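You operate a simulated robot arm through the tools that you are given. There is no shell and no other tool. Be economical: measure what you need, move in short steps, check, and stop when the job is done.

You run a simulated two-armed robot. Do the job below in one go: nothing can be reset, and whatever is moved stays where it is left.

Task
Shut the valve, vent, pull the air plug, wind the regulator to 0.
Fine: 0 BAR on the display before the grey air plug moves; it ends standing on the air bench. Hands unhurt; nothing dropped, spilt, damaged or left on. Set down upright: grey air plug.

It is judged by the outcome, as a careful person would: the job done as asked, and still so three seconds after it is handed in. It fails if anything else is knocked over, pushed out of place, dropped, spilled or broken.

Robot
Two 6-joint arms with two-finger grippers on one trunk, on a base that drives. Base frame: it is fixed to the floor where the robot stands at the start and does not move with it; the origin is under the middle of the robot, x ahead of it, y to its left, z up. Units: mm, rad, N and s.
The left shoulder is at the start at [60, 143, 900], the right one opposite. With the tool pointing down near the work surface each hand reaches from about 240 to 700 mm from the robot's upright axis, wherever it stands, measured 20 degrees to its own side. Places, roughly: black regulator knob [600, -200, 900]; red valve [600, 0, 900]; something [700, -700, 900]. Payload 2.45 kg a hand.
The TCP of each hand is the grasp point between the finger pads, 26 mm short of the fingertips. In the tool frame z runs along the fingers and y along their closing line. Largest opening 96 mm; the body of the gripper starts 69 mm behind the TCP.
Orientation is that of the tool frame in the base frame, as a unit quaternion [x, y, z, w]. With the fingers straight down and closing along the base's y, the tool's x points along the base's -x, its y along +y and its z along -z.

Tools
- The arms move only by the tool send_rows. It takes "left_motion", "right_motion" or both (then of equal length, played together; a hand with none holds still); each is a list of rows, each a list of 6 numbers: the shift along the tool's x, y, z in m, then the turn, a rotation vector about the tool's x, y, z in rad. In form: [[x, y, z, ax, ay, az], ...]. A call has 1 to 10 rows; each row shifts and turns the commanded pose from where the row before left it, along the tool's axes as they then stand. "left_gripper" and "right_gripper" are, for a hand that has rows, the gripper command, from -1 (shut) to 1 (fully open), values between in proportion, set as the call begins (left out, the last holds). Rows are played at 5 a second. More than 50 mm and 0.15 rad between two rows, or a gripper value outside its range, and nothing of the call is played. A pose out of reach is approached as far as the arm can. The call stops where the force on the tool passes 80 N (or 10 N more than at its start, if that is more) or the arm is blocked; 0.2 s more then pass. Each finger halts on what it meets, pressing with about 25 N; the grip force reading is that of the motor and also rises with nothing between the fingers. The clock runs only during rows and for 0.2 s after the last one: add rows that do not move to give the fingers time. It gives the time, the measured TCP pose, the force on the tool (base axes), the opening and the grip force at its end, in the units of the frame above (readings bear some noise), with the torque about the TCP (base axes, N m) and any sound that the robot's microphone picked up.
- Cameras (640 x 400 px; columns grow to the right, rows downward): "scene" is now at [118.6, -27, 1513.2]; the picture's right is [-0.48, -0.88, 0.00], its down [-0.73, 0.40, -0.56] and it looks along [0.49, -0.27, -0.83] (base axes); focal length 253 px, centre (320, 200). "left" rides on the left gripper at [82, -3, -98] in its tool frame; the picture's right is [0.04, 1.00, 0.00], its down [-0.73, 0.03, -0.68] and it looks along [-0.68, 0.03, 0.73] (tool axes); focal length 256 px, centre (320, 200). "right" rides on the right gripper at [82, 3, -98] in its tool frame; the picture's right is [-0.04, 1.00, 0.00], its down [-0.73, -0.03, -0.68] and it looks along [-0.68, -0.03, 0.73] (tool axes); focal length 256 px, centre (320, 200). There is no depth. A picture from a camera that has moved, and an enlarged one, comes with that camera's place and axes in the base frame and with its lens. The place of the scene camera against the robot may be out by one fixed shift of up to 25 mm in any direction.
- get_image(camera): a new picture of that camera. No time passes.
- raise_lower(by): slides the trunk up (or, below 0, down) by that many mm; the arms and the scene camera ride with it, the base frame stays. It gives what a move gives, with no picture.
- roll_base(legs): drives the robot by 1 to 6 legs, each [ahead, turn to the left] in mm and rad, along the robot's own axes; the way and the turn of a leg run together, so that a leg with both is an arc; at most 1500 mm and 3.142 rad a leg. The arms and the cameras ride along, it lands a little off, and it stops where it bumps. It gives what a move gives.
- head_to(pan, tilt): turns the head with the scene camera to pan (to the left, within 1.501 rad either way) and tilt (down, from -0.506 to 1.204), counted from straight ahead of the robot. It gives what a move gives.
- zoom(camera, box): a new picture of the part [left, top, right, bottom] of that camera's present view, enlarged. No time passes.
- finish_job(): hands the job in; it is judged then, once.

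Go step by step. Nothing tells you exact positions but the pictures and the camera data: compare them with the known pose of the tool, close in by small moves and look again before you grip or let go. The budget is 120 turns and 92 pictures, counting those below and the enlarged ones. Unless the task says otherwise, let go and move clear before handing in, and close with one line.

The tools are called as a command line: name --argument value ..., lists and objects as JSON in quotes. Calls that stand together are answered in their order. send_rows: Moves the arms, as the interface text tells. Its arguments: {"type":"object","properties":{"left_motion":{"type":"array"},"left_gripper":{"type":"number"},"right_motion":{"type":"array"},"right_gripper":{"type":"number"}},"required":[]} The other tools are called the same way: raise_lower (by) slides the trunk up or down; roll_base (legs) drives the base; head_to (pan, tilt) turns the head that bears the scene camera; get_image (camera) takes a picture; zoom (camera, box) takes an enlarged picture of a part of a camera's view; finish_job () hands the job in.

At the start:

```text
time_s: 0.0
left_tcp_pos: [302.6, -14.3, 1279.8]
left_ee_rot: [0.001, 1.0, -0.001, 0.0]
left_ft_force: [-0.4, 0.5, -0.4]
left_torque: [0.0, 0.0, 0.0]
left_opening: 96.2
left_grip_force: 0.1
right_tcp_pos: [292.9, -331.0, 1211.6]
right_ee_rot: [0.0, 1.0, -0.001, 0.0]
right_ft_force: [0.2, 0.2, -0.3]
right_torque: [-0.01, -0.01, 0.02]
right_opening: 96.2
right_grip_force: 0.1
trunk travel left (down, up): [-525.0, 65.0]
robot x, y, heading: [-2.9, 2.8, -0.001]
head pan, tilt: [-0.499, 0.974]
```

scene: 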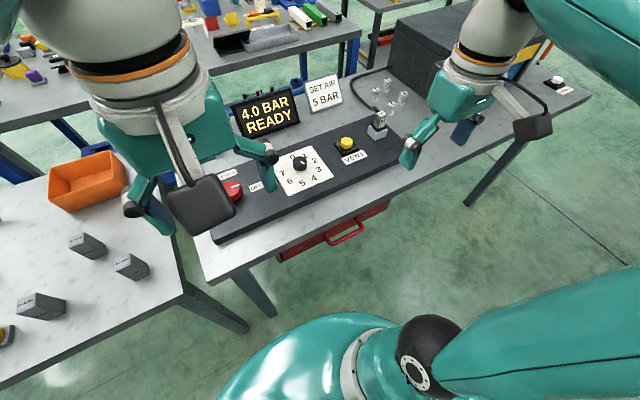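
right: 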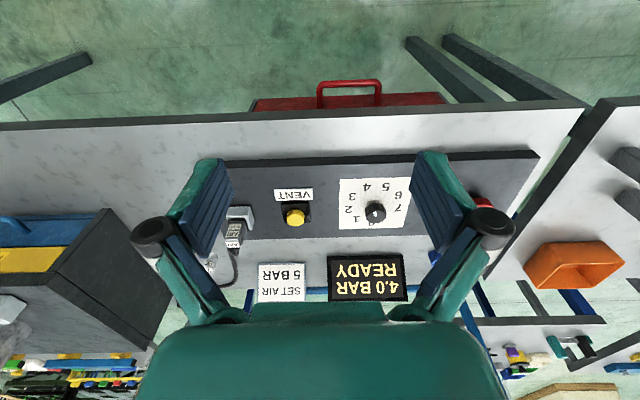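
left: 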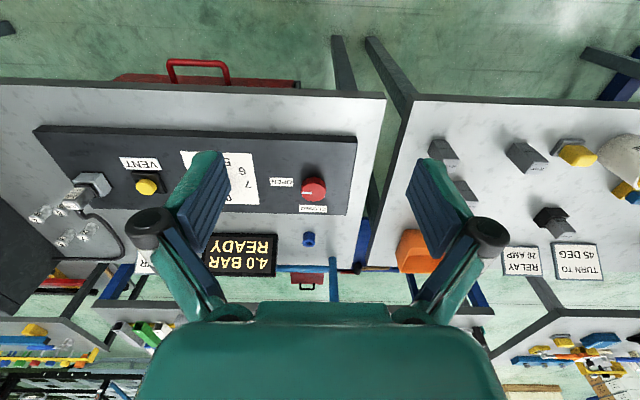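

I see the air bench with the panel: red valve on the left, regulator dial, yellow vent button and a grey plug on the right, with a display reading 4.0 BAR. I'll look closer before moving.

zoom --camera "scene" --box '[200, 60, 440, 210]'

zoom --camera "left" --box '[0, 90, 400, 290]'

zoom --camera "right" --box '[180, 140, 520, 310]'

```text
2.67 times, centred on (320, 135) of scene
camera zoom: at [118.6, -27.0, 1513.2], right [-0.48, -0.88, 0.0], down [-0.73, 0.4, -0.56], along [0.49, -0.27, -0.83], focal length 675 px, centre (320, 373)
```

zoom: 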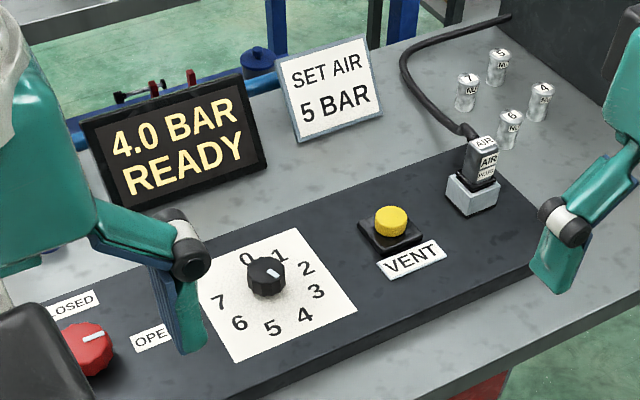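

```text
1.60 times, centred on (200, 190) of left
camera zoom: at [221.7, -16.2, 1377.4], right [-0.04, 1.0, 0.0], down [0.73, 0.03, 0.68], along [0.68, 0.03, -0.73], focal length 410 px, centre (512, 216)
```

zoom: 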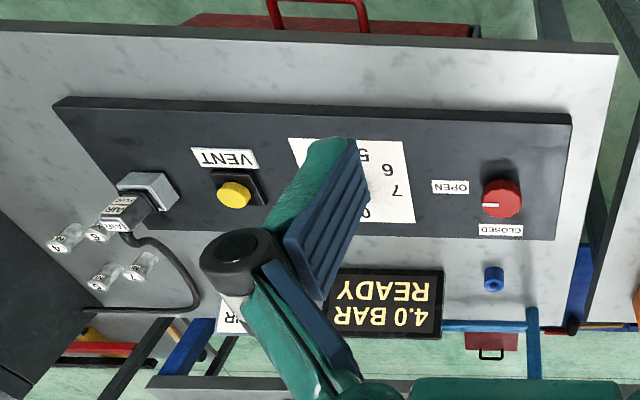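

```text
1.88 times, centred on (350, 225) of right
camera zoom: at [210.5, -328.6, 1309.6], right [0.04, 1.0, 0.0], down [0.73, -0.03, 0.68], along [0.68, -0.03, -0.73], focal length 482 px, centre (264, 153)
```

zoom: 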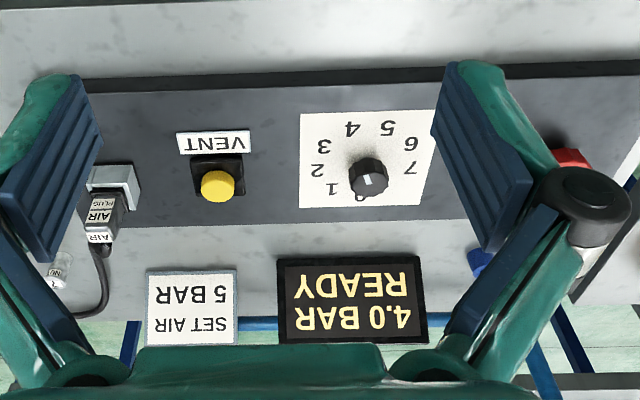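

The valve's mark points at OPEN (toward -y) and CLOSED lies on its far side, so closing means +90° about z (anticlockwise from above). I put the valve near (610, -17, ~920), and I'll bring the left hand above it and look.

send_rows --left_motion '[[-0.038, 0, 0.03, 0, 0, 0], [-0.038, 0, 0.03, 0, 0, 0], [-0.038, 0, 0.03, 0, 0, 0], [-0.038, 0, 0.03, 0, 0, 0], [-0.038, 0, 0.03, 0, 0, 0], [-0.038, 0, 0.03, 0, 0, 0], [-0.038, 0, 0.03, 0, 0, 0], [-0.035, 0, 0.02, 0, 0, 0], [0, 0, 0, 0, 0, 0]]' --left_gripper 0.4

get_image --camera "left"

get_image --camera "scene"

```text
time_s: 2.0
left_tcp_pos: [602.4, -11.7, 1051.1]
left_ee_rot: [0.0, 1.0, 0.0, 0.0]
left_ft_force: [0.0, -0.1, -0.1]
left_torque: [0.02, -0.01, -0.01]
left_opening: 67.2
left_grip_force: 0.0
right_tcp_pos: [290.8, -330.8, 1212.2]
right_ee_rot: [-0.001, 1.0, 0.0, 0.001]
right_ft_force: [0.4, 0.4, -0.2]
right_torque: [0.01, -0.05, 0.0]
right_opening: 96.0
right_grip_force: 0.0
trunk travel left (down, up): [-525.0, 65.0]
robot x, y, heading: [0.2, 0.1, -0.001]
head pan, tilt: [-0.499, 0.974]
```

```text
85 pictures are left
camera left: at [520.6, -15.3, 1148.4], right [-0.04, 1.0, 0.0], down [0.73, 0.03, 0.68], along [0.68, 0.03, -0.73], focal length 256 px, centre (320, 200)
```

left: 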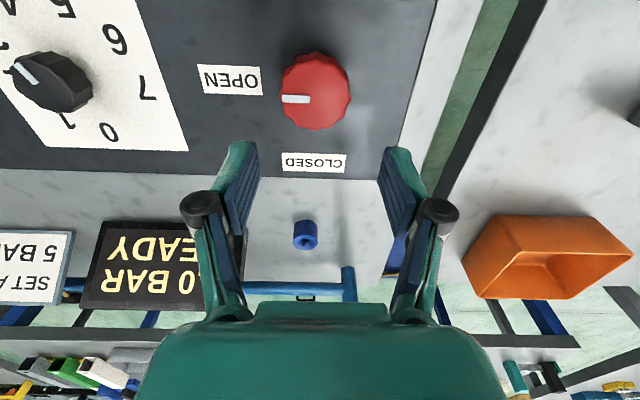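

```text
84 pictures are left
camera scene: at [117.4, -26.6, 1513.4], right [-0.48, -0.88, 0.0], down [-0.73, 0.4, -0.56], along [0.49, -0.27, -0.83], focal length 253 px, centre (320, 200)
```

scene: 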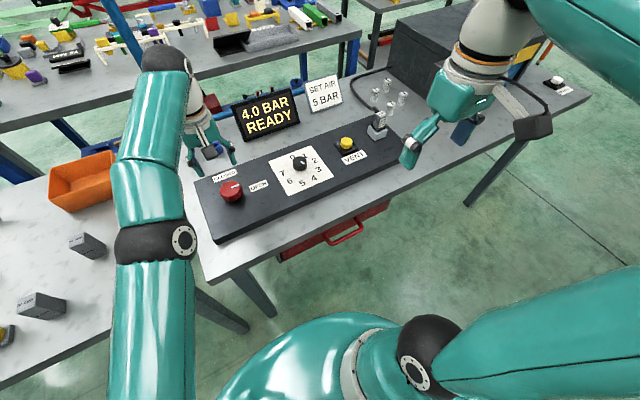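

Triangulating from two left-hand views puts the valve top at about (596, -16, 939), diameter about 55. I'll open the gripper fully, come down to just above it and look.

send_rows --left_motion '[[0.006, -0.004, 0.02, 0, 0, 0], [0, 0, 0.025, 0, 0, 0], [0, 0, 0.02, 0, 0, 0], [0, 0, 0.01, 0, 0, 0], [0, 0, 0, 0, 0, 0]]' --left_gripper 1

get_image --camera "left"

```text
time_s: 3.2
left_tcp_pos: [597.3, -18.8, 976.0]
left_ee_rot: [0.0, 1.0, -0.001, 0.0]
left_ft_force: [0.2, -1.5, 0.1]
left_torque: [0.01, 0.0, -0.03]
left_opening: 96.1
left_grip_force: 0.1
right_tcp_pos: [293.2, -331.1, 1212.7]
right_ee_rot: [0.0, 1.0, 0.001, 0.0]
right_ft_force: [0.1, -0.1, 1.0]
right_torque: [0.02, 0.01, 0.01]
right_opening: 96.1
right_grip_force: 0.1
trunk travel left (down, up): [-525.0, 65.0]
robot x, y, heading: [-3.6, -1.4, -0.001]
head pan, tilt: [-0.499, 0.974]
```

```text
83 pictures are left
camera left: at [515.7, -21.5, 1073.7], right [-0.04, 1.0, 0.0], down [0.73, 0.03, 0.68], along [0.68, 0.03, -0.73], focal length 256 px, centre (320, 200)
```

left: 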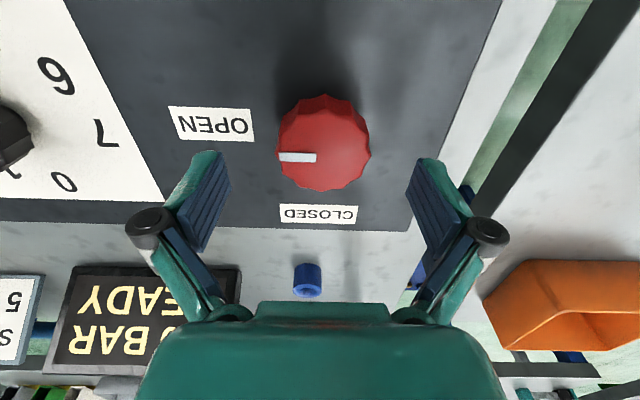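

The valve is lined up between the fingers. I'm descending around it and closing the gripper.

send_rows --left_motion '[[-0.003, 0.001, 0.015, 0, 0, 0], [0, 0, 0.015, 0, 0, 0], [0, 0, 0.01, 0, 0, 0], [0, 0, 0.004, 0, 0, 0], [0, 0, 0, 0, 0, 0]]'

get_image --camera "left"

```text
time_s: 4.4
left_tcp_pos: [601.4, -17.3, 929.4]
left_ee_rot: [0.0, 1.0, 0.0, -0.001]
left_ft_force: [0.4, 0.5, -0.4]
left_torque: [0.01, 0.03, 0.02]
left_opening: 95.9
left_grip_force: 0.0
right_tcp_pos: [293.5, -330.5, 1213.0]
right_ee_rot: [-0.001, 1.0, 0.0, 0.0]
right_ft_force: [-0.8, -0.1, -0.9]
right_torque: [0.0, -0.03, 0.04]
right_opening: 96.1
right_grip_force: 0.1
trunk travel left (down, up): [-525.0, 65.0]
robot x, y, heading: [0.7, 0.9, 0.005]
head pan, tilt: [-0.499, 0.974]
```

```text
82 pictures are left
camera left: at [519.9, -20.2, 1027.8], right [-0.04, 1.0, 0.0], down [0.73, 0.03, 0.68], along [0.68, 0.03, -0.73], focal length 256 px, centre (320, 200)
```

left: 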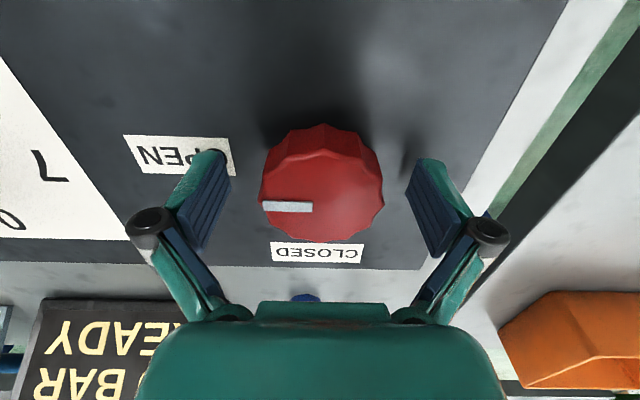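

send_rows --left_motion '[[0, 0, 0, 0, 0, 0], [0, 0, 0, 0, 0, 0], [0, 0, 0, 0, 0, 0], [0, 0, 0, 0, 0, 0]]' --left_gripper -1

get_image --camera "left"

```text
time_s: 5.4
left_tcp_pos: [601.8, -15.9, 933.3]
left_ee_rot: [-0.001, 1.0, -0.001, 0.004]
left_ft_force: [6.7, 4.7, 27.1]
left_torque: [0.44, 0.55, -0.02]
left_opening: 54.8
left_grip_force: 45.3
right_tcp_pos: [291.5, -330.3, 1214.4]
right_ee_rot: [-0.001, 1.0, 0.0, 0.0]
right_ft_force: [0.1, 0.4, 0.2]
right_torque: [-0.01, -0.05, -0.01]
right_opening: 96.0
right_grip_force: 0.1
trunk travel left (down, up): [-525.0, 65.0]
robot x, y, heading: [-1.8, -1.6, -0.003]
head pan, tilt: [-0.499, 0.974]
```

```text
81 pictures are left
camera left: at [519.4, -19.4, 1031.0], right [-0.04, 1.0, 0.0], down [0.73, 0.03, 0.68], along [0.68, 0.03, -0.73], focal length 256 px, centre (320, 200)
```

left: 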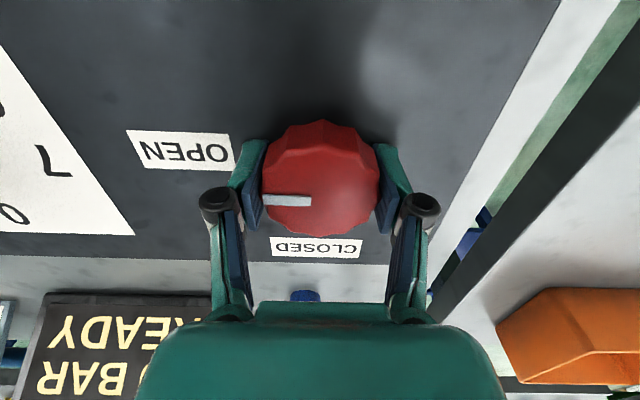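

Gripped, with the fingertips pressing lightly on the panel. I'll ease up 4 mm, then turn +90° about base z, which is negative about tool z.

send_rows --left_motion '[[0, 0, -0.004, 0, 0, 0], [0, 0, 0, 0, 0, -0.14], [0, 0, 0, 0, 0, -0.14], [0, 0, 0, 0, 0, -0.14]]'

get_image --camera "left"

```text
time_s: 6.4
left_tcp_pos: [602.7, -15.9, 932.3]
left_ee_rot: [-0.211, 0.978, 0.0, -0.002]
left_ft_force: [8.6, 7.6, -0.5]
left_torque: [0.16, -1.09, -0.01]
left_opening: 54.6
left_grip_force: 44.9
right_tcp_pos: [293.1, -331.0, 1210.8]
right_ee_rot: [-0.001, 1.0, 0.0, 0.0]
right_ft_force: [0.0, -0.6, 0.4]
right_torque: [-0.03, 0.01, 0.0]
right_opening: 95.9
right_grip_force: 0.0
trunk travel left (down, up): [-525.0, 65.0]
robot x, y, heading: [-1.8, 0.2, 0.004]
head pan, tilt: [-0.499, 0.974]
```

```text
80 pictures are left
camera left: at [528.8, -52.0, 1031.7], right [-0.45, 0.89, 0.0], down [0.66, 0.33, 0.68], along [0.6, 0.3, -0.74], focal length 256 px, centre (320, 200)
```

left: 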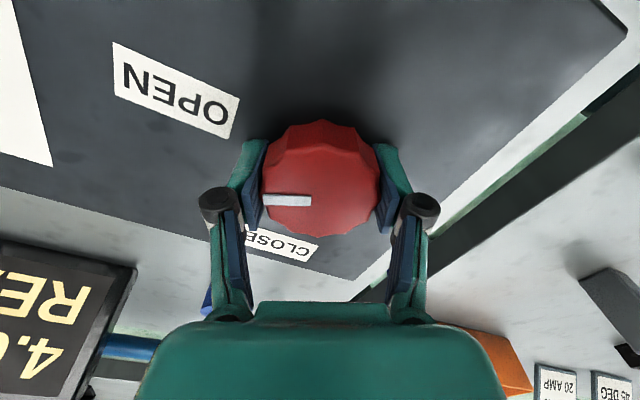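

send_rows --left_motion '[[0, 0, 0, 0, 0, -0.14], [0, 0, 0, 0, 0, -0.14], [0, 0, 0, 0, 0, -0.14], [0, 0, 0, 0, 0, -0.14], [0, 0, 0, 0, 0, -0.14], [0, 0, 0, 0, 0, -0.14], [0, 0, 0, 0, 0, -0.14], [0, 0, 0, 0, 0, -0.14], [0, 0, 0, 0, 0, -0.03], [0, 0, 0, 0, 0, 0]]'

get_image --camera "left"

get_image --camera "scene"

```text
time_s: 8.6
left_tcp_pos: [600.6, -15.8, 933.7]
left_ee_rot: [-0.707, 0.707, 0.001, -0.002]
left_ft_force: [-10.1, 19.6, -9.2]
left_torque: [-0.05, -0.24, -0.02]
left_opening: 54.7
left_grip_force: 44.8
right_tcp_pos: [292.3, -328.9, 1212.7]
right_ee_rot: [-0.001, 1.0, -0.001, 0.0]
right_ft_force: [0.0, -0.2, -0.6]
right_torque: [0.03, 0.02, 0.01]
right_opening: 96.0
right_grip_force: 0.0
trunk travel left (down, up): [-525.0, 65.0]
robot x, y, heading: [0.7, -1.6, 0.001]
head pan, tilt: [-0.499, 0.974]
```

```text
79 pictures are left
camera left: at [603.5, -96.0, 1031.7], right [-1.0, -0.04, 0.01], down [-0.03, 0.73, 0.68], along [-0.03, 0.68, -0.73], focal length 256 px, centre (320, 200)
```

left: 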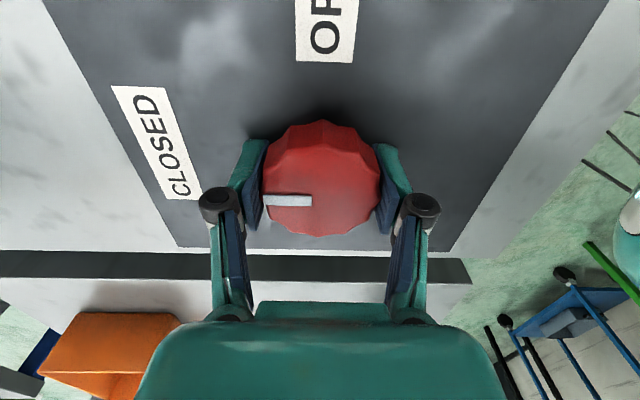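

```text
78 pictures are left
camera scene: at [118.3, -24.2, 1513.2], right [-0.48, -0.88, 0.0], down [-0.73, 0.39, -0.56], along [0.49, -0.27, -0.83], focal length 253 px, centre (320, 200)
```

scene: 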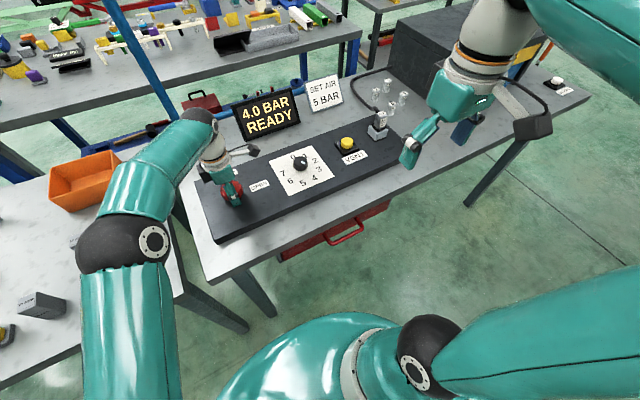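

The mark now points straight at +x, toward CLOSED. I'm opening the gripper and lifting clear.

send_rows --left_motion '[[0, 0, 0, 0, 0, 0], [0, 0, 0, 0, 0, 0], [0, 0, 0, 0, 0, 0], [0, 0, -0.02, 0, 0, 0], [0, 0, -0.04, 0, 0, 0], [0, 0, -0.04, 0, 0, 0], [0, 0, 0, 0, 0, 0]]' --left_gripper 1

get_image --camera "left"

```text
time_s: 10.2
left_tcp_pos: [601.7, -14.8, 1034.2]
left_ee_rot: [-0.706, 0.708, 0.0, -0.001]
left_ft_force: [0.5, -0.2, -0.4]
left_torque: [0.0, 0.0, 0.03]
left_opening: 96.0
left_grip_force: 0.1
right_tcp_pos: [292.7, -331.9, 1212.6]
right_ee_rot: [-0.001, 1.0, 0.0, 0.0]
right_ft_force: [-0.6, -0.7, 0.4]
right_torque: [0.03, 0.03, 0.01]
right_opening: 95.8
right_grip_force: 0.1
trunk travel left (down, up): [-525.0, 65.0]
robot x, y, heading: [0.4, 2.9, -0.005]
head pan, tilt: [-0.499, 0.974]
```

```text
77 pictures are left
camera left: at [604.3, -96.1, 1133.0], right [-1.0, -0.04, 0.0], down [-0.03, 0.73, 0.68], along [-0.03, 0.68, -0.74], focal length 256 px, centre (320, 200)
```

left: 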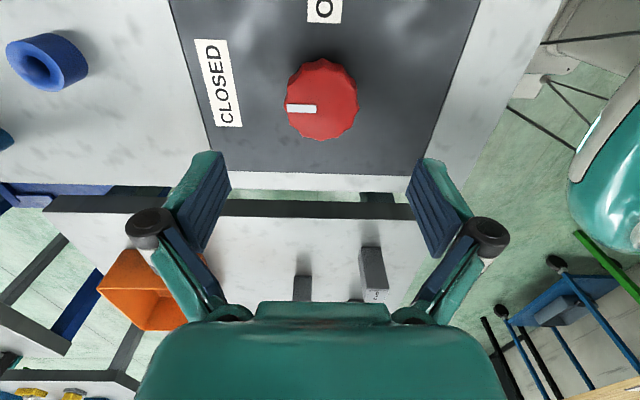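

The valve is shut. I'll retract the left arm: up with the turn undone, then back.

send_rows --left_motion '[[0, 0, -0.04, 0, 0, 0], [0, 0, -0.04, 0, 0, 0.14], [0, 0, -0.04, 0, 0, 0.14], [0, 0, -0.04, 0, 0, 0.14], [0, 0, -0.04, 0, 0, 0.14], [0, 0, -0.04, 0, 0, 0.14], [0, 0, 0, 0, 0, 0.14], [0, 0, 0, 0, 0, 0.14], [0, 0, 0, 0, 0, 0.14], [0, 0, 0, 0, 0, 0.14]]'

send_rows --left_motion '[[0, 0, 0, 0, 0, 0.14], [0, 0, 0, 0, 0, 0.14], [0, 0, 0, 0, 0, 0.03], [0.045, 0, 0, 0, 0, 0], [0.045, 0, 0, 0, 0, 0], [0.045, 0, 0, 0, 0, 0], [0.045, 0, 0, 0, 0, 0], [0.045, 0, 0, 0, 0, 0], [0.045, 0, 0, 0, 0, 0], [0.03, 0, 0, 0, 0, 0]]'

head_to --pan -1.3 --tilt 0.7

get_image --camera "scene"

```text
time_s: 12.4
left_tcp_pos: [517.0, 7.3, 1202.1]
left_ee_rot: [-0.188, 0.982, -0.002, 0.001]
left_ft_force: [-0.3, 0.1, 0.5]
left_torque: [-0.02, 0.0, 0.01]
left_opening: 96.2
left_grip_force: 0.0
left hand out of reach, approached as far as the arm can: row 1, 2, 3, 4, 5, 6
right_tcp_pos: [291.8, -332.3, 1211.1]
right_ee_rot: [-0.001, 1.0, 0.0, -0.001]
right_ft_force: [0.7, -0.4, 1.1]
right_torque: [-0.02, -0.03, -0.03]
right_opening: 95.9
right_grip_force: 0.0
trunk travel left (down, up): [-525.0, 65.0]
robot x, y, heading: [0.1, 0.3, -0.003]
head pan, tilt: [-0.499, 0.974]
```

```text
time_s: 14.6
left_tcp_pos: [218.5, -14.7, 1201.1]
left_ee_rot: [-0.036, 0.999, -0.002, 0.001]
left_ft_force: [-0.5, 0.8, 0.7]
left_torque: [-0.01, -0.01, 0.0]
left_opening: 96.1
left_grip_force: 0.1
right_tcp_pos: [292.5, -332.1, 1212.5]
right_ee_rot: [0.0, 1.0, 0.0, 0.0]
right_ft_force: [-0.2, -0.4, 0.2]
right_torque: [-0.01, 0.0, -0.01]
right_opening: 95.9
right_grip_force: 0.1
trunk travel left (down, up): [-525.0, 65.0]
robot x, y, heading: [0.9, -1.0, -0.005]
head pan, tilt: [-0.499, 0.974]
```

```text
time_s: 15.7
left_tcp_pos: [220.2, -14.6, 1201.3]
left_ee_rot: [-0.035, 0.999, -0.002, 0.001]
left_ft_force: [0.7, 0.1, -0.3]
left_torque: [-0.03, 0.0, -0.03]
left_opening: 96.2
left_grip_force: 0.0
right_tcp_pos: [293.1, -331.3, 1213.1]
right_ee_rot: [-0.001, 1.0, 0.0, 0.0]
right_ft_force: [0.0, -0.8, 0.3]
right_torque: [-0.02, -0.02, 0.0]
right_opening: 95.9
right_grip_force: 0.1
trunk travel left (down, up): [-525.0, 65.0]
robot x, y, heading: [1.9, 0.9, 0.003]
head pan, tilt: [-1.3, 0.7]
```

```text
76 pictures are left
camera scene: at [78.7, -74.7, 1534.7], right [-0.96, -0.27, 0.0], down [-0.17, 0.62, -0.76], along [0.2, -0.74, -0.64], focal length 253 px, centre (320, 200)
```

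scene: 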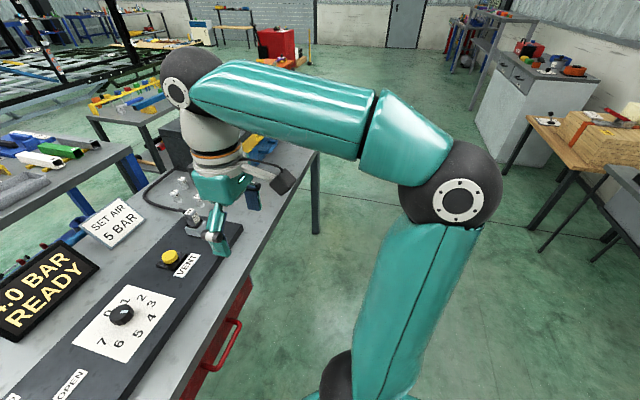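

The floor to the right is clear. I'll shift the robot about 280 mm to its right: turn, drive, turn back.

roll_base --legs '[[0, -1.571], [280, 0], [0, 1.571]]'

head_to --pan 0.0 --tilt 0.9

get_image --camera "scene"

get_image --camera "right"

```text
time_s: 20.6
left_tcp_pos: [-25.7, -219.8, 1201.3]
left_ee_rot: [0.695, 0.719, 0.0, 0.0]
left_ft_force: [-1.1, -0.6, -0.1]
left_torque: [0.02, -0.06, 0.0]
left_opening: 95.9
left_grip_force: 0.2
right_tcp_pos: [-345.0, -280.3, 1212.2]
right_ee_rot: [0.72, 0.694, 0.001, 0.001]
right_ft_force: [0.2, -1.0, -0.2]
right_torque: [0.03, -0.09, 0.01]
right_opening: 96.1
right_grip_force: 0.1
trunk travel left (down, up): [-525.0, 65.0]
robot x, y, heading: [30.0, -1.4, -1.604]
head pan, tilt: [-1.3, 0.7]
stopped in leg 1: the robot was blocked; the commanded pose is now the measured one
```

```text
time_s: 22.0
left_tcp_pos: [-24.0, -220.0, 1201.9]
left_ee_rot: [0.696, 0.718, -0.001, -0.002]
left_ft_force: [0.4, 0.2, 0.7]
left_torque: [0.01, 0.02, -0.01]
left_opening: 95.9
left_grip_force: 0.1
right_tcp_pos: [-341.5, -281.5, 1213.7]
right_ee_rot: [0.72, 0.694, 0.0, 0.0]
right_ft_force: [0.8, 0.4, -0.9]
right_torque: [0.02, 0.01, -0.01]
right_opening: 96.1
right_grip_force: 0.0
trunk travel left (down, up): [-525.0, 65.0]
robot x, y, heading: [31.7, -2.6, -1.606]
head pan, tilt: [0.0, 0.901]
```

```text
75 pictures are left
camera scene: at [22.0, -130.7, 1518.6], right [-1.0, 0.03, 0.0], down [0.03, 0.78, -0.62], along [-0.02, -0.62, -0.78], focal length 253 px, centre (320, 200)
```

scene: 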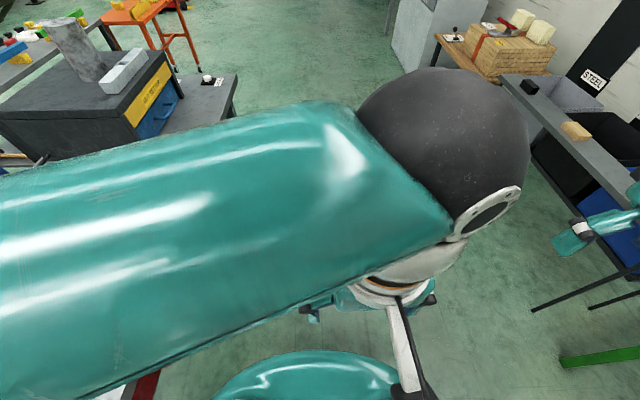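

```text
74 pictures are left
camera right: at [-336.6, -199.0, 1311.0], right [1.0, -0.08, 0.0], down [-0.06, -0.73, 0.68], along [-0.05, -0.68, -0.73], focal length 256 px, centre (320, 200)
```

right: 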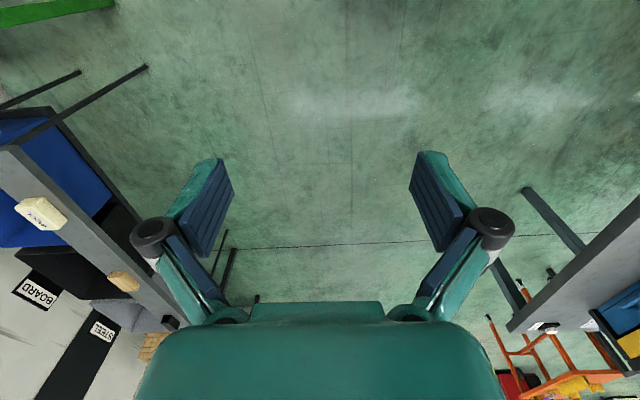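

The turn ended blocked, so I need to see what touched before moving again.

head_to --pan 1.4 --tilt 0.8

get_image --camera "scene"

get_image --camera "left"

```text
time_s: 23.6
left_tcp_pos: [-23.9, -219.6, 1203.7]
left_ee_rot: [0.695, 0.719, -0.001, -0.002]
left_ft_force: [-0.4, -0.1, 0.1]
left_torque: [-0.01, -0.03, 0.0]
left_opening: 96.1
left_grip_force: 0.0
right_tcp_pos: [-342.1, -279.9, 1213.7]
right_ee_rot: [0.72, 0.694, -0.001, 0.0]
right_ft_force: [0.2, 0.2, 0.6]
right_torque: [0.0, 0.03, 0.01]
right_opening: 96.3
right_grip_force: 0.0
trunk travel left (down, up): [-525.0, 65.0]
robot x, y, heading: [32.1, 0.2, -1.6]
head pan, tilt: [1.4, 0.799]
```

```text
73 pictures are left
camera scene: at [103.4, -71.6, 1526.5], right [-0.2, -0.98, 0.0], down [-0.7, 0.15, -0.7], along [0.68, -0.14, -0.72], focal length 253 px, centre (320, 200)
```

scene: 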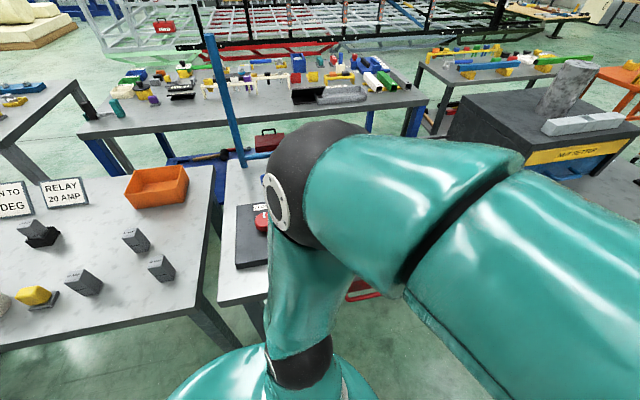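

```text
72 pictures are left
camera left: at [-29.5, -138.4, 1300.1], right [1.0, 0.07, 0.0], down [0.06, -0.73, 0.68], along [0.05, -0.68, -0.73], focal length 256 px, centre (320, 200)
```

left: 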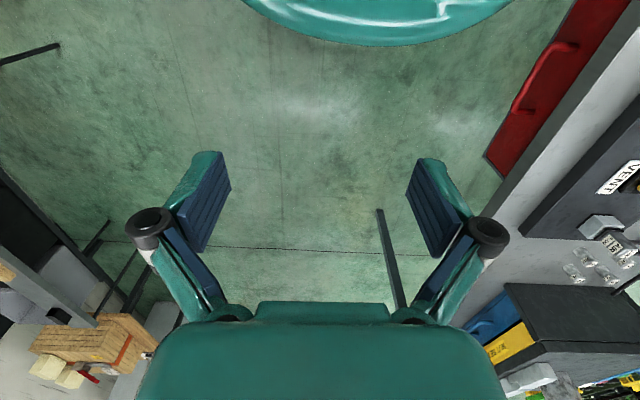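

head_to --pan -1.4 --tilt 0.7

get_image --camera "scene"

head_to --pan 0.5 --tilt 1.2

get_image --camera "scene"

```text
time_s: 26.0
left_tcp_pos: [-23.0, -220.0, 1202.4]
left_ee_rot: [0.695, 0.719, -0.001, 0.0]
left_ft_force: [0.0, -0.6, 0.3]
left_torque: [-0.01, 0.0, 0.02]
left_opening: 95.7
left_grip_force: 0.0
right_tcp_pos: [-341.9, -280.0, 1213.9]
right_ee_rot: [0.72, 0.694, 0.0, -0.001]
right_ft_force: [0.3, 0.2, 0.7]
right_torque: [0.01, 0.01, -0.01]
right_opening: 95.7
right_grip_force: 0.0
trunk travel left (down, up): [-525.0, 65.0]
robot x, y, heading: [29.9, 0.9, -1.604]
head pan, tilt: [-1.4, 0.7]
```

```text
71 pictures are left
camera scene: at [-59.7, -67.0, 1534.7], right [-0.14, 0.99, 0.0], down [0.64, 0.09, -0.76], along [-0.76, -0.11, -0.64], focal length 253 px, centre (320, 200)
```

scene: 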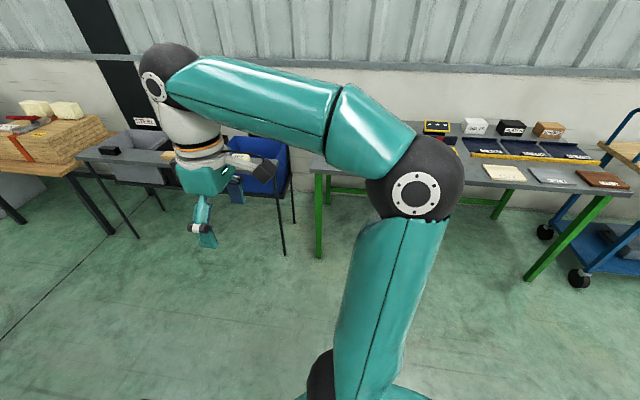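

```text
time_s: 27.9
left_tcp_pos: [-23.3, -219.9, 1201.9]
left_ee_rot: [0.695, 0.719, -0.001, -0.001]
left_ft_force: [0.6, -0.4, -0.3]
left_torque: [0.0, 0.0, 0.0]
left_opening: 95.9
left_grip_force: 0.1
right_tcp_pos: [-341.9, -280.7, 1214.1]
right_ee_rot: [0.72, 0.694, 0.0, 0.0]
right_ft_force: [-0.7, -0.1, 0.6]
right_torque: [-0.05, -0.03, -0.01]
right_opening: 95.9
right_grip_force: 0.1
trunk travel left (down, up): [-525.0, 65.0]
robot x, y, heading: [31.8, -2.3, -1.603]
head pan, tilt: [0.499, 1.201]
```

```text
70 pictures are left
camera scene: at [49.5, -105.2, 1498.8], right [-0.89, -0.45, 0.0], down [-0.42, 0.83, -0.36], along [0.16, -0.32, -0.93], focal length 253 px, centre (320, 200)
```

scene: 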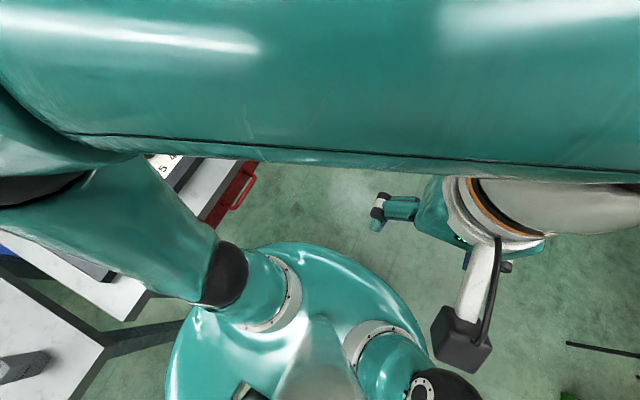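

Nothing is visibly touching. I'll try a short drive ahead (toward -y) to test.

roll_base --legs '[[60, 0]]'

```text
time_s: 28.9
left_tcp_pos: [-25.7, -283.5, 1200.7]
left_ee_rot: [0.695, 0.719, 0.0, -0.002]
left_ft_force: [-0.1, -0.1, 0.8]
left_torque: [0.09, -0.01, 0.01]
left_opening: 96.2
left_grip_force: 0.1
right_tcp_pos: [-344.9, -344.1, 1213.3]
right_ee_rot: [0.72, 0.694, 0.001, -0.001]
right_ft_force: [0.6, -0.6, 0.1]
right_torque: [0.11, 0.0, 0.02]
right_opening: 96.2
right_grip_force: 0.0
trunk travel left (down, up): [-525.0, 65.0]
robot x, y, heading: [30.3, -65.5, -1.604]
head pan, tilt: [0.499, 1.201]
```

roll_base --legs '[[215, -0.12]]'

```text
time_s: 30.5
left_tcp_pos: [-70.7, -483.2, 1202.0]
left_ee_rot: [0.737, 0.676, -0.002, -0.002]
left_ft_force: [-0.3, -0.8, -0.1]
left_torque: [0.04, -0.01, 0.0]
left_opening: 96.3
left_grip_force: 0.1
right_tcp_pos: [-394.5, -505.0, 1213.2]
right_ee_rot: [0.76, 0.65, 0.0, -0.001]
right_ft_force: [-0.6, -0.8, -0.6]
right_torque: [0.01, -0.01, -0.01]
right_opening: 95.6
right_grip_force: 0.0
trunk travel left (down, up): [-525.0, 65.0]
robot x, y, heading: [10.7, -273.0, -1.725]
head pan, tilt: [0.499, 1.201]
```

roll_base --legs '[[0, 1.725]]'

head_to --pan 0.0 --tilt 0.85

get_image --camera "scene"

get_image --camera "right"

```text
time_s: 35.0
left_tcp_pos: [228.3, -352.7, 1205.3]
left_ee_rot: [0.04, 0.999, -0.003, 0.0]
left_ft_force: [-0.1, 0.4, 0.6]
left_torque: [-0.08, 0.01, 0.01]
left_opening: 96.0
left_grip_force: 0.0
right_tcp_pos: [250.3, -677.6, 1215.7]
right_ee_rot: [0.075, 0.997, -0.001, 0.0]
right_ft_force: [0.8, 1.1, 0.8]
right_torque: [-0.06, -0.01, -0.02]
right_opening: 96.1
right_grip_force: 0.0
trunk travel left (down, up): [-525.0, 65.0]
robot x, y, heading: [10.9, -309.4, -0.145]
head pan, tilt: [0.499, 1.201]
stopped in leg 1: the robot was blocked; the commanded pose is now the measured one
```

```text
time_s: 35.9
left_tcp_pos: [228.5, -356.7, 1203.0]
left_ee_rot: [0.041, 0.999, -0.002, 0.0]
left_ft_force: [-0.6, 0.3, -0.7]
left_torque: [0.0, -0.02, -0.01]
left_opening: 95.8
left_grip_force: 0.1
right_tcp_pos: [248.6, -680.4, 1215.2]
right_ee_rot: [0.077, 0.997, -0.001, 0.0]
right_ft_force: [0.1, 0.4, -0.2]
right_torque: [0.02, 0.0, 0.03]
right_opening: 96.0
right_grip_force: 0.0
trunk travel left (down, up): [-525.0, 65.0]
robot x, y, heading: [11.8, -305.6, -0.146]
head pan, tilt: [0.0, 0.85]
```

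```text
69 pictures are left
camera scene: at [143.6, -319.1, 1522.4], right [-0.15, -0.99, 0.0], down [-0.74, 0.11, -0.66], along [0.65, -0.1, -0.75], focal length 253 px, centre (320, 200)
```

scene: 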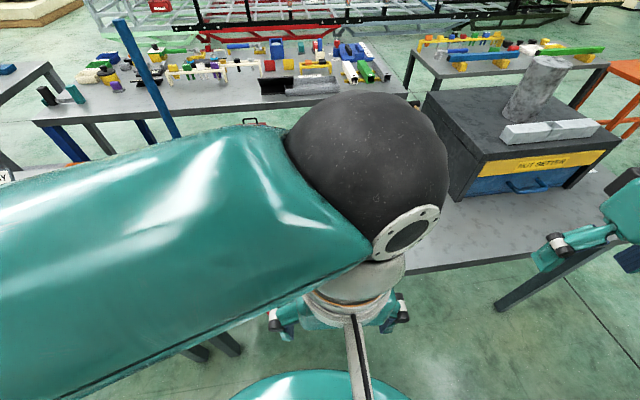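

```text
68 pictures are left
camera right: at [169.4, -664.7, 1312.6], right [0.19, 0.98, 0.0], down [0.72, -0.14, 0.68], along [0.67, -0.13, -0.73], focal length 256 px, centre (320, 200)
```

right: 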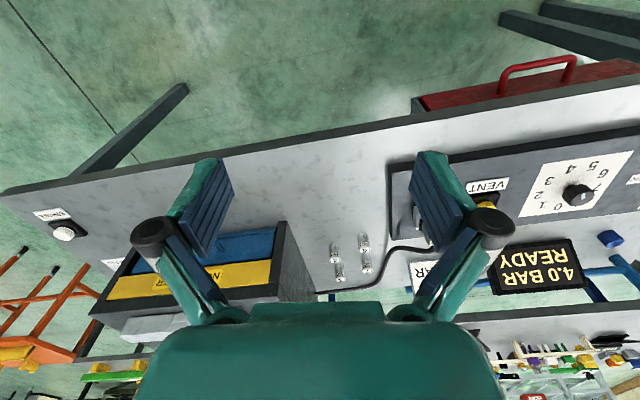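

The robot is now at about (11, -306), heading -0.146, which gives good reach for everything. I'll back off a touch, then bring the right hand over the vent button.

roll_base --legs '[[-12, 0]]'

send_rows --right_motion '[[-0.0266, 0.0318, 0.0165, 0, 0, 0], [-0.0266, 0.0318, 0.0165, 0, 0, 0], [-0.0266, 0.0318, 0.0165, 0, 0, 0], [-0.0266, 0.0318, 0.0165, 0, 0, 0], [-0.0266, 0.0318, 0.0165, 0, 0, 0], [-0.0266, 0.0318, 0.0165, 0, 0, 0], [-0.0266, 0.0318, 0.0165, 0, 0, 0], [-0.0266, 0.0318, 0.0165, 0, 0, 0], [-0.0266, 0.0318, 0.0165, 0, 0, 0], [-0.0266, 0.0318, 0.0165, 0, 0, 0]]' --right_gripper -1

get_image --camera "right"

```text
time_s: 36.6
left_tcp_pos: [215.0, -354.6, 1203.3]
left_ee_rot: [0.041, 0.999, -0.002, 0.001]
left_ft_force: [-0.7, 0.1, -0.3]
left_torque: [0.01, -0.03, 0.01]
left_opening: 96.0
left_grip_force: 0.1
right_tcp_pos: [238.2, -678.4, 1214.6]
right_ee_rot: [0.077, 0.997, 0.0, 0.001]
right_ft_force: [-0.3, 0.6, -0.1]
right_torque: [0.0, -0.02, 0.03]
right_opening: 96.0
right_grip_force: 0.0
trunk travel left (down, up): [-525.0, 65.0]
robot x, y, heading: [0.9, -303.4, -0.148]
head pan, tilt: [0.0, 0.85]
```

```text
time_s: 38.8
left_tcp_pos: [215.7, -353.9, 1204.1]
left_ee_rot: [0.04, 0.999, -0.002, 0.0]
left_ft_force: [-0.3, -0.4, -0.1]
left_torque: [0.01, 0.05, -0.01]
left_opening: 95.8
left_grip_force: 0.0
right_tcp_pos: [549.7, -403.7, 1052.1]
right_ee_rot: [0.078, 0.997, 0.0, 0.0]
right_ft_force: [1.2, 0.4, 0.5]
right_torque: [-0.01, 0.05, 0.0]
right_opening: 0.1
right_grip_force: 24.9
trunk travel left (down, up): [-525.0, 65.0]
robot x, y, heading: [-0.7, -306.4, -0.147]
head pan, tilt: [0.0, 0.85]
```

```text
67 pictures are left
camera right: at [469.5, -388.5, 1150.0], right [0.19, 0.98, 0.0], down [0.72, -0.14, 0.68], along [0.67, -0.13, -0.73], focal length 256 px, centre (320, 200)
```

right: 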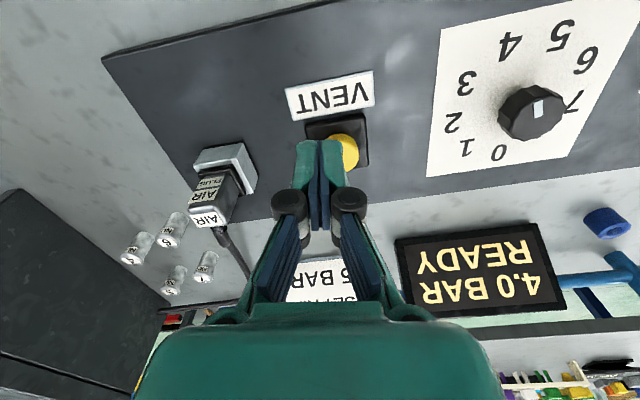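

The button is near (611, -396, ~928). I'll move the closed fingers over it and look again.

send_rows --right_motion '[[-0.03, 0.008, 0.02, 0, 0, 0], [-0.028, 0.009, 0.02, 0, 0, 0], [0, 0, 0.02, 0, 0, 0], [0, 0, 0, 0, 0, 0]]'

get_image --camera "right"

```text
time_s: 39.8
left_tcp_pos: [215.3, -353.3, 1204.4]
left_ee_rot: [0.042, 0.999, -0.002, 0.0]
left_ft_force: [-0.4, 0.2, 0.1]
left_torque: [-0.05, 0.03, 0.01]
left_opening: 95.9
left_grip_force: 0.1
right_tcp_pos: [611.7, -396.9, 989.8]
right_ee_rot: [0.077, 0.997, -0.001, 0.0]
right_ft_force: [-0.3, 0.3, 1.2]
right_torque: [0.03, -0.03, 0.0]
right_opening: 0.0
right_grip_force: 25.2
trunk travel left (down, up): [-525.0, 65.0]
robot x, y, heading: [-2.7, -307.6, -0.144]
head pan, tilt: [0.0, 0.85]
```

```text
66 pictures are left
camera right: at [531.2, -381.9, 1088.2], right [0.19, 0.98, 0.0], down [0.72, -0.14, 0.68], along [0.67, -0.13, -0.73], focal length 256 px, centre (320, 200)
```

right: 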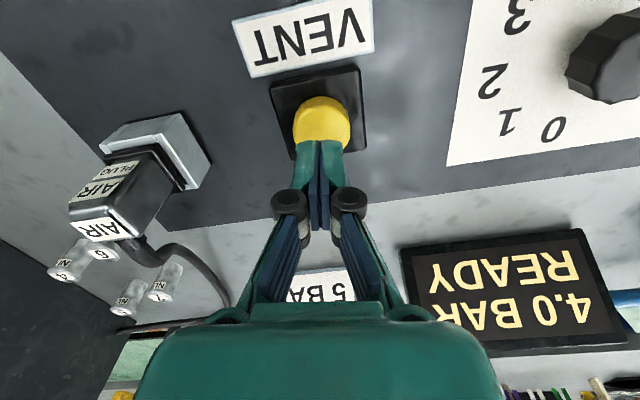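

send_rows --right_motion '[[0.003, 0, 0.015, 0, 0, 0], [0, 0, 0.008, 0, 0, 0], [0, 0, 0.004, 0, 0, 0], [0, 0, 0.003, 0, 0, 0], [0, 0, 0, 0, 0, 0]]'

get_image --camera "right"

```text
time_s: 41.0
left_tcp_pos: [215.7, -354.8, 1205.0]
left_ee_rot: [0.042, 0.999, -0.002, 0.0]
left_ft_force: [0.0, 0.7, -0.2]
left_torque: [0.0, -0.01, 0.01]
left_opening: 95.9
left_grip_force: 0.0
right_tcp_pos: [607.0, -397.7, 962.1]
right_ee_rot: [0.076, 0.997, 0.0, 0.0]
right_ft_force: [-0.1, 0.8, 2.6]
right_torque: [0.02, 0.01, 0.0]
right_opening: 6.1
right_grip_force: 28.5
trunk travel left (down, up): [-525.0, 65.0]
robot x, y, heading: [1.5, -306.3, -0.144]
head pan, tilt: [0.0, 0.85]
```

```text
65 pictures are left
camera right: at [526.6, -380.8, 1059.0], right [0.19, 0.98, 0.0], down [0.72, -0.14, 0.68], along [0.67, -0.13, -0.73], focal length 256 px, centre (320, 200)
```

right: 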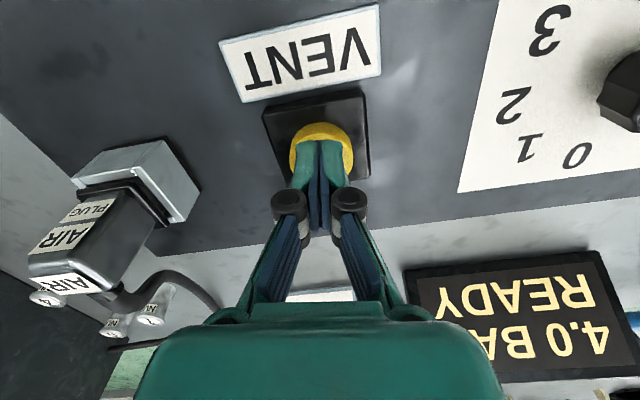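

Contact is starting. I'll press a few mm more and watch the display.

send_rows --right_motion '[[0, 0, 0.003, 0, 0, 0], [0, 0, 0.003, 0, 0, 0], [0, 0, 0, 0, 0, 0]]'

get_image --camera "right"

```text
time_s: 41.8
left_tcp_pos: [214.2, -353.1, 1204.2]
left_ee_rot: [0.041, 0.999, -0.001, 0.001]
left_ft_force: [0.0, 1.0, -0.3]
left_torque: [0.04, 0.02, 0.01]
left_opening: 96.3
left_grip_force: 0.0
right_tcp_pos: [607.3, -396.8, 956.0]
right_ee_rot: [0.077, 0.997, 0.001, 0.002]
right_ft_force: [3.4, 0.0, 10.5]
right_torque: [-0.02, -0.09, 0.04]
right_opening: 6.0
right_grip_force: 28.2
trunk travel left (down, up): [-525.0, 65.0]
robot x, y, heading: [-4.3, -302.0, -0.144]
head pan, tilt: [0.0, 0.85]
heard: click
```

```text
64 pictures are left
camera right: at [526.2, -380.8, 1052.9], right [0.19, 0.98, 0.0], down [0.72, -0.14, 0.68], along [0.67, -0.13, -0.73], focal length 256 px, centre (320, 200)
```

right: 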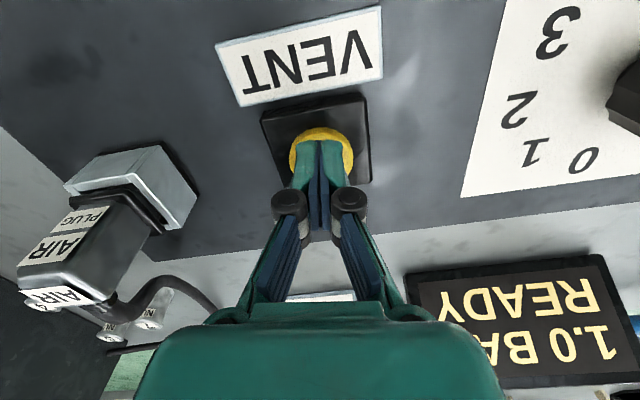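

A click, and the display is falling (1.0 BAR). I'll hold the button and look again.

send_rows --right_motion '[[0, 0, 0, 0, 0, 0], [0, 0, 0, 0, 0, 0], [0, 0, 0, 0, 0, 0], [0, 0, 0, 0, 0, 0], [0, 0, 0, 0, 0, 0], [0, 0, 0, 0, 0, 0]]'

get_image --camera "right"

```text
time_s: 43.2
left_tcp_pos: [215.3, -354.4, 1205.1]
left_ee_rot: [0.04, 0.999, -0.003, 0.001]
left_ft_force: [-0.2, -0.6, -0.9]
left_torque: [-0.01, 0.02, 0.04]
left_opening: 95.8
left_grip_force: 0.1
right_tcp_pos: [606.0, -395.7, 955.5]
right_ee_rot: [0.076, 0.997, -0.001, 0.001]
right_ft_force: [6.8, -0.1, 16.1]
right_torque: [0.0, -0.27, 0.0]
right_opening: 5.8
right_grip_force: 28.6
trunk travel left (down, up): [-525.0, 65.0]
robot x, y, heading: [-4.0, -301.5, -0.145]
head pan, tilt: [0.0, 0.85]
```

```text
63 pictures are left
camera right: at [526.1, -380.7, 1052.4], right [0.19, 0.98, 0.0], down [0.72, -0.14, 0.68], along [0.67, -0.13, -0.73], focal length 256 px, centre (320, 200)
```

right: 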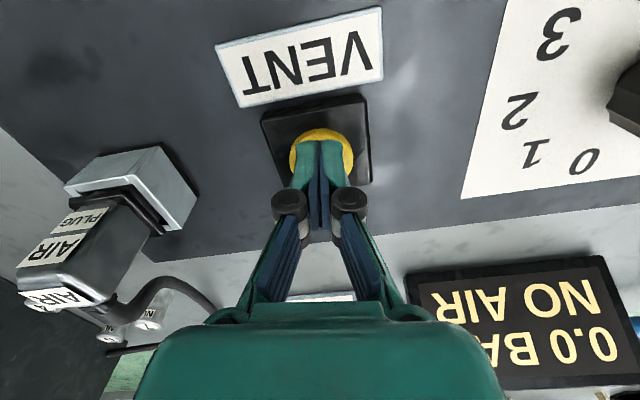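

The display reads 0.0 BAR, NO AIR. I'm lifting off the button and checking that it stays at 0.

send_rows --right_motion '[[0, 0, -0.01, 0, 0, 0], [0, 0, -0.03, 0, 0, 0], [0, 0, -0.04, 0, 0, 0], [0.02, -0.04, -0.02, 0, 0, 0], [0.01, -0.04, -0.01, 0, 0, 0], [0, 0, 0, 0, 0, 0]]'

get_image --camera "right"

```text
time_s: 44.6
left_tcp_pos: [215.1, -354.4, 1203.8]
left_ee_rot: [0.041, 0.999, -0.001, 0.0]
left_ft_force: [0.8, -0.4, 0.7]
left_torque: [0.0, 0.03, 0.01]
left_opening: 96.1
left_grip_force: 0.1
right_tcp_pos: [562.5, -470.8, 1066.3]
right_ee_rot: [0.076, 0.997, 0.0, 0.001]
right_ft_force: [-0.1, -0.4, 0.2]
right_torque: [0.03, -0.01, -0.03]
right_opening: 0.0
right_grip_force: 28.9
trunk travel left (down, up): [-525.0, 65.0]
robot x, y, heading: [0.4, -306.4, -0.148]
head pan, tilt: [0.0, 0.85]
```

```text
62 pictures are left
camera right: at [482.9, -455.6, 1164.0], right [0.19, 0.98, 0.0], down [0.72, -0.14, 0.68], along [0.67, -0.13, -0.73], focal length 256 px, centre (320, 200)
```

right: 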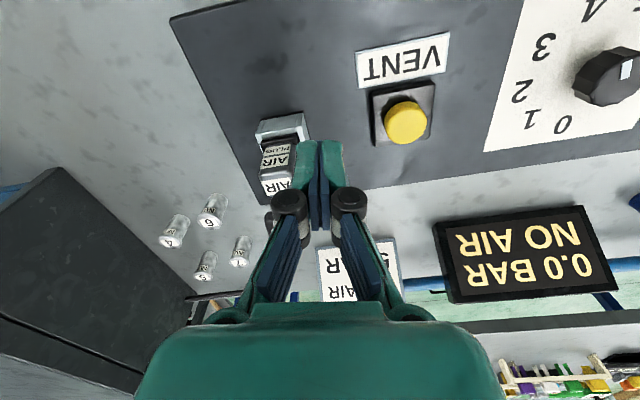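

The display stays at 0.0. The plug top triangulates to about (614, -520, 996), standing vertical in its socket. I'll square the hand to the bench, open it and look from in front of the plug.

send_rows --right_motion '[[-0.004, -0.025, 0, 0, 0, 0], [-0.004, -0.025, 0, 0, 0, 0], [0, 0, 0, 0, 0, -0.148], [0, 0, 0, 0, 0, 0], [0, 0, 0, 0, 0, 0]]' --right_gripper 1

get_image --camera "right"

```text
time_s: 45.8
left_tcp_pos: [216.6, -354.5, 1204.0]
left_ee_rot: [0.04, 0.999, -0.001, 0.0]
left_ft_force: [-0.2, -0.5, 0.3]
left_torque: [0.01, -0.01, 0.02]
left_opening: 95.8
left_grip_force: 0.1
right_tcp_pos: [564.0, -519.8, 1066.2]
right_ee_rot: [0.002, 1.0, 0.0, 0.0]
right_ft_force: [0.3, -0.1, -0.7]
right_torque: [-0.02, 0.01, 0.0]
right_opening: 96.0
right_grip_force: 0.0
trunk travel left (down, up): [-525.0, 65.0]
robot x, y, heading: [0.5, -306.7, -0.147]
head pan, tilt: [0.0, 0.85]
```

```text
61 pictures are left
camera right: at [482.6, -516.7, 1163.1], right [0.04, 1.0, 0.0], down [0.73, -0.03, 0.68], along [0.68, -0.03, -0.73], focal length 256 px, centre (320, 200)
```

right: 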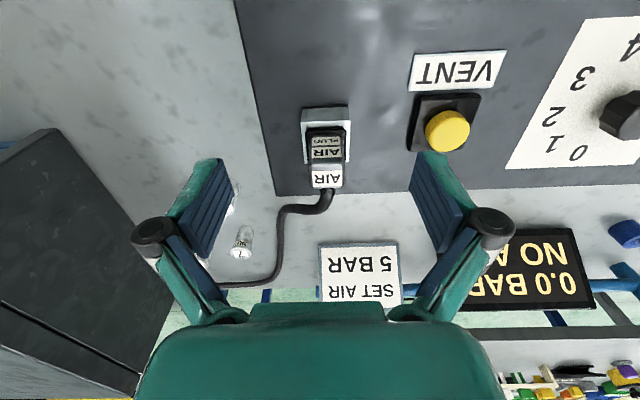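

The plug is square to the bench, about 26 wide, centred at (612, -518). I'll bring the hand over it, fingers straddling, and check.

send_rows --right_motion '[[-0.03, 0.002, 0, 0, 0, 0], [-0.019, 0, 0.01, 0, 0, 0], [0, 0, 0.02, 0, 0, 0], [0, 0, 0.02, 0, 0, 0], [0, 0, 0, 0, 0, 0]]'

get_image --camera "right"

```text
time_s: 47.0
left_tcp_pos: [214.9, -353.6, 1203.6]
left_ee_rot: [0.041, 0.999, -0.002, 0.0]
left_ft_force: [-0.6, -0.2, 0.4]
left_torque: [-0.06, 0.01, -0.02]
left_opening: 96.1
left_grip_force: 0.0
right_tcp_pos: [604.6, -519.7, 1017.5]
right_ee_rot: [0.002, 1.0, 0.0, 0.001]
right_ft_force: [0.3, 0.8, -0.3]
right_torque: [0.0, 0.01, -0.01]
right_opening: 95.8
right_grip_force: 0.1
right hand out of reach, approached as far as the arm can: row 2
trunk travel left (down, up): [-525.0, 65.0]
robot x, y, heading: [-3.3, -305.2, -0.145]
head pan, tilt: [0.0, 0.85]
```

```text
60 pictures are left
camera right: at [522.6, -515.3, 1115.3], right [0.04, 1.0, 0.0], down [0.73, -0.03, 0.68], along [0.68, -0.03, -0.73], focal length 256 px, centre (320, 200)
```

right: 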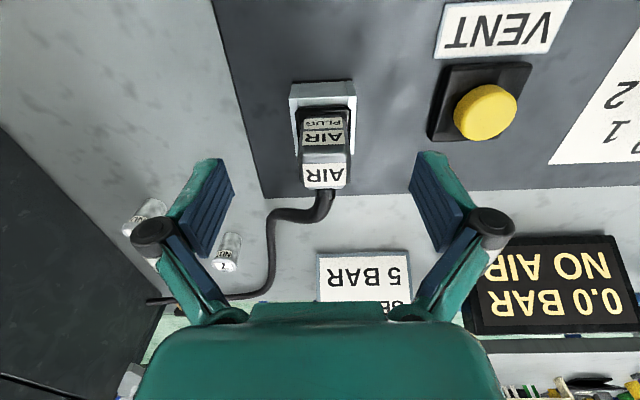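

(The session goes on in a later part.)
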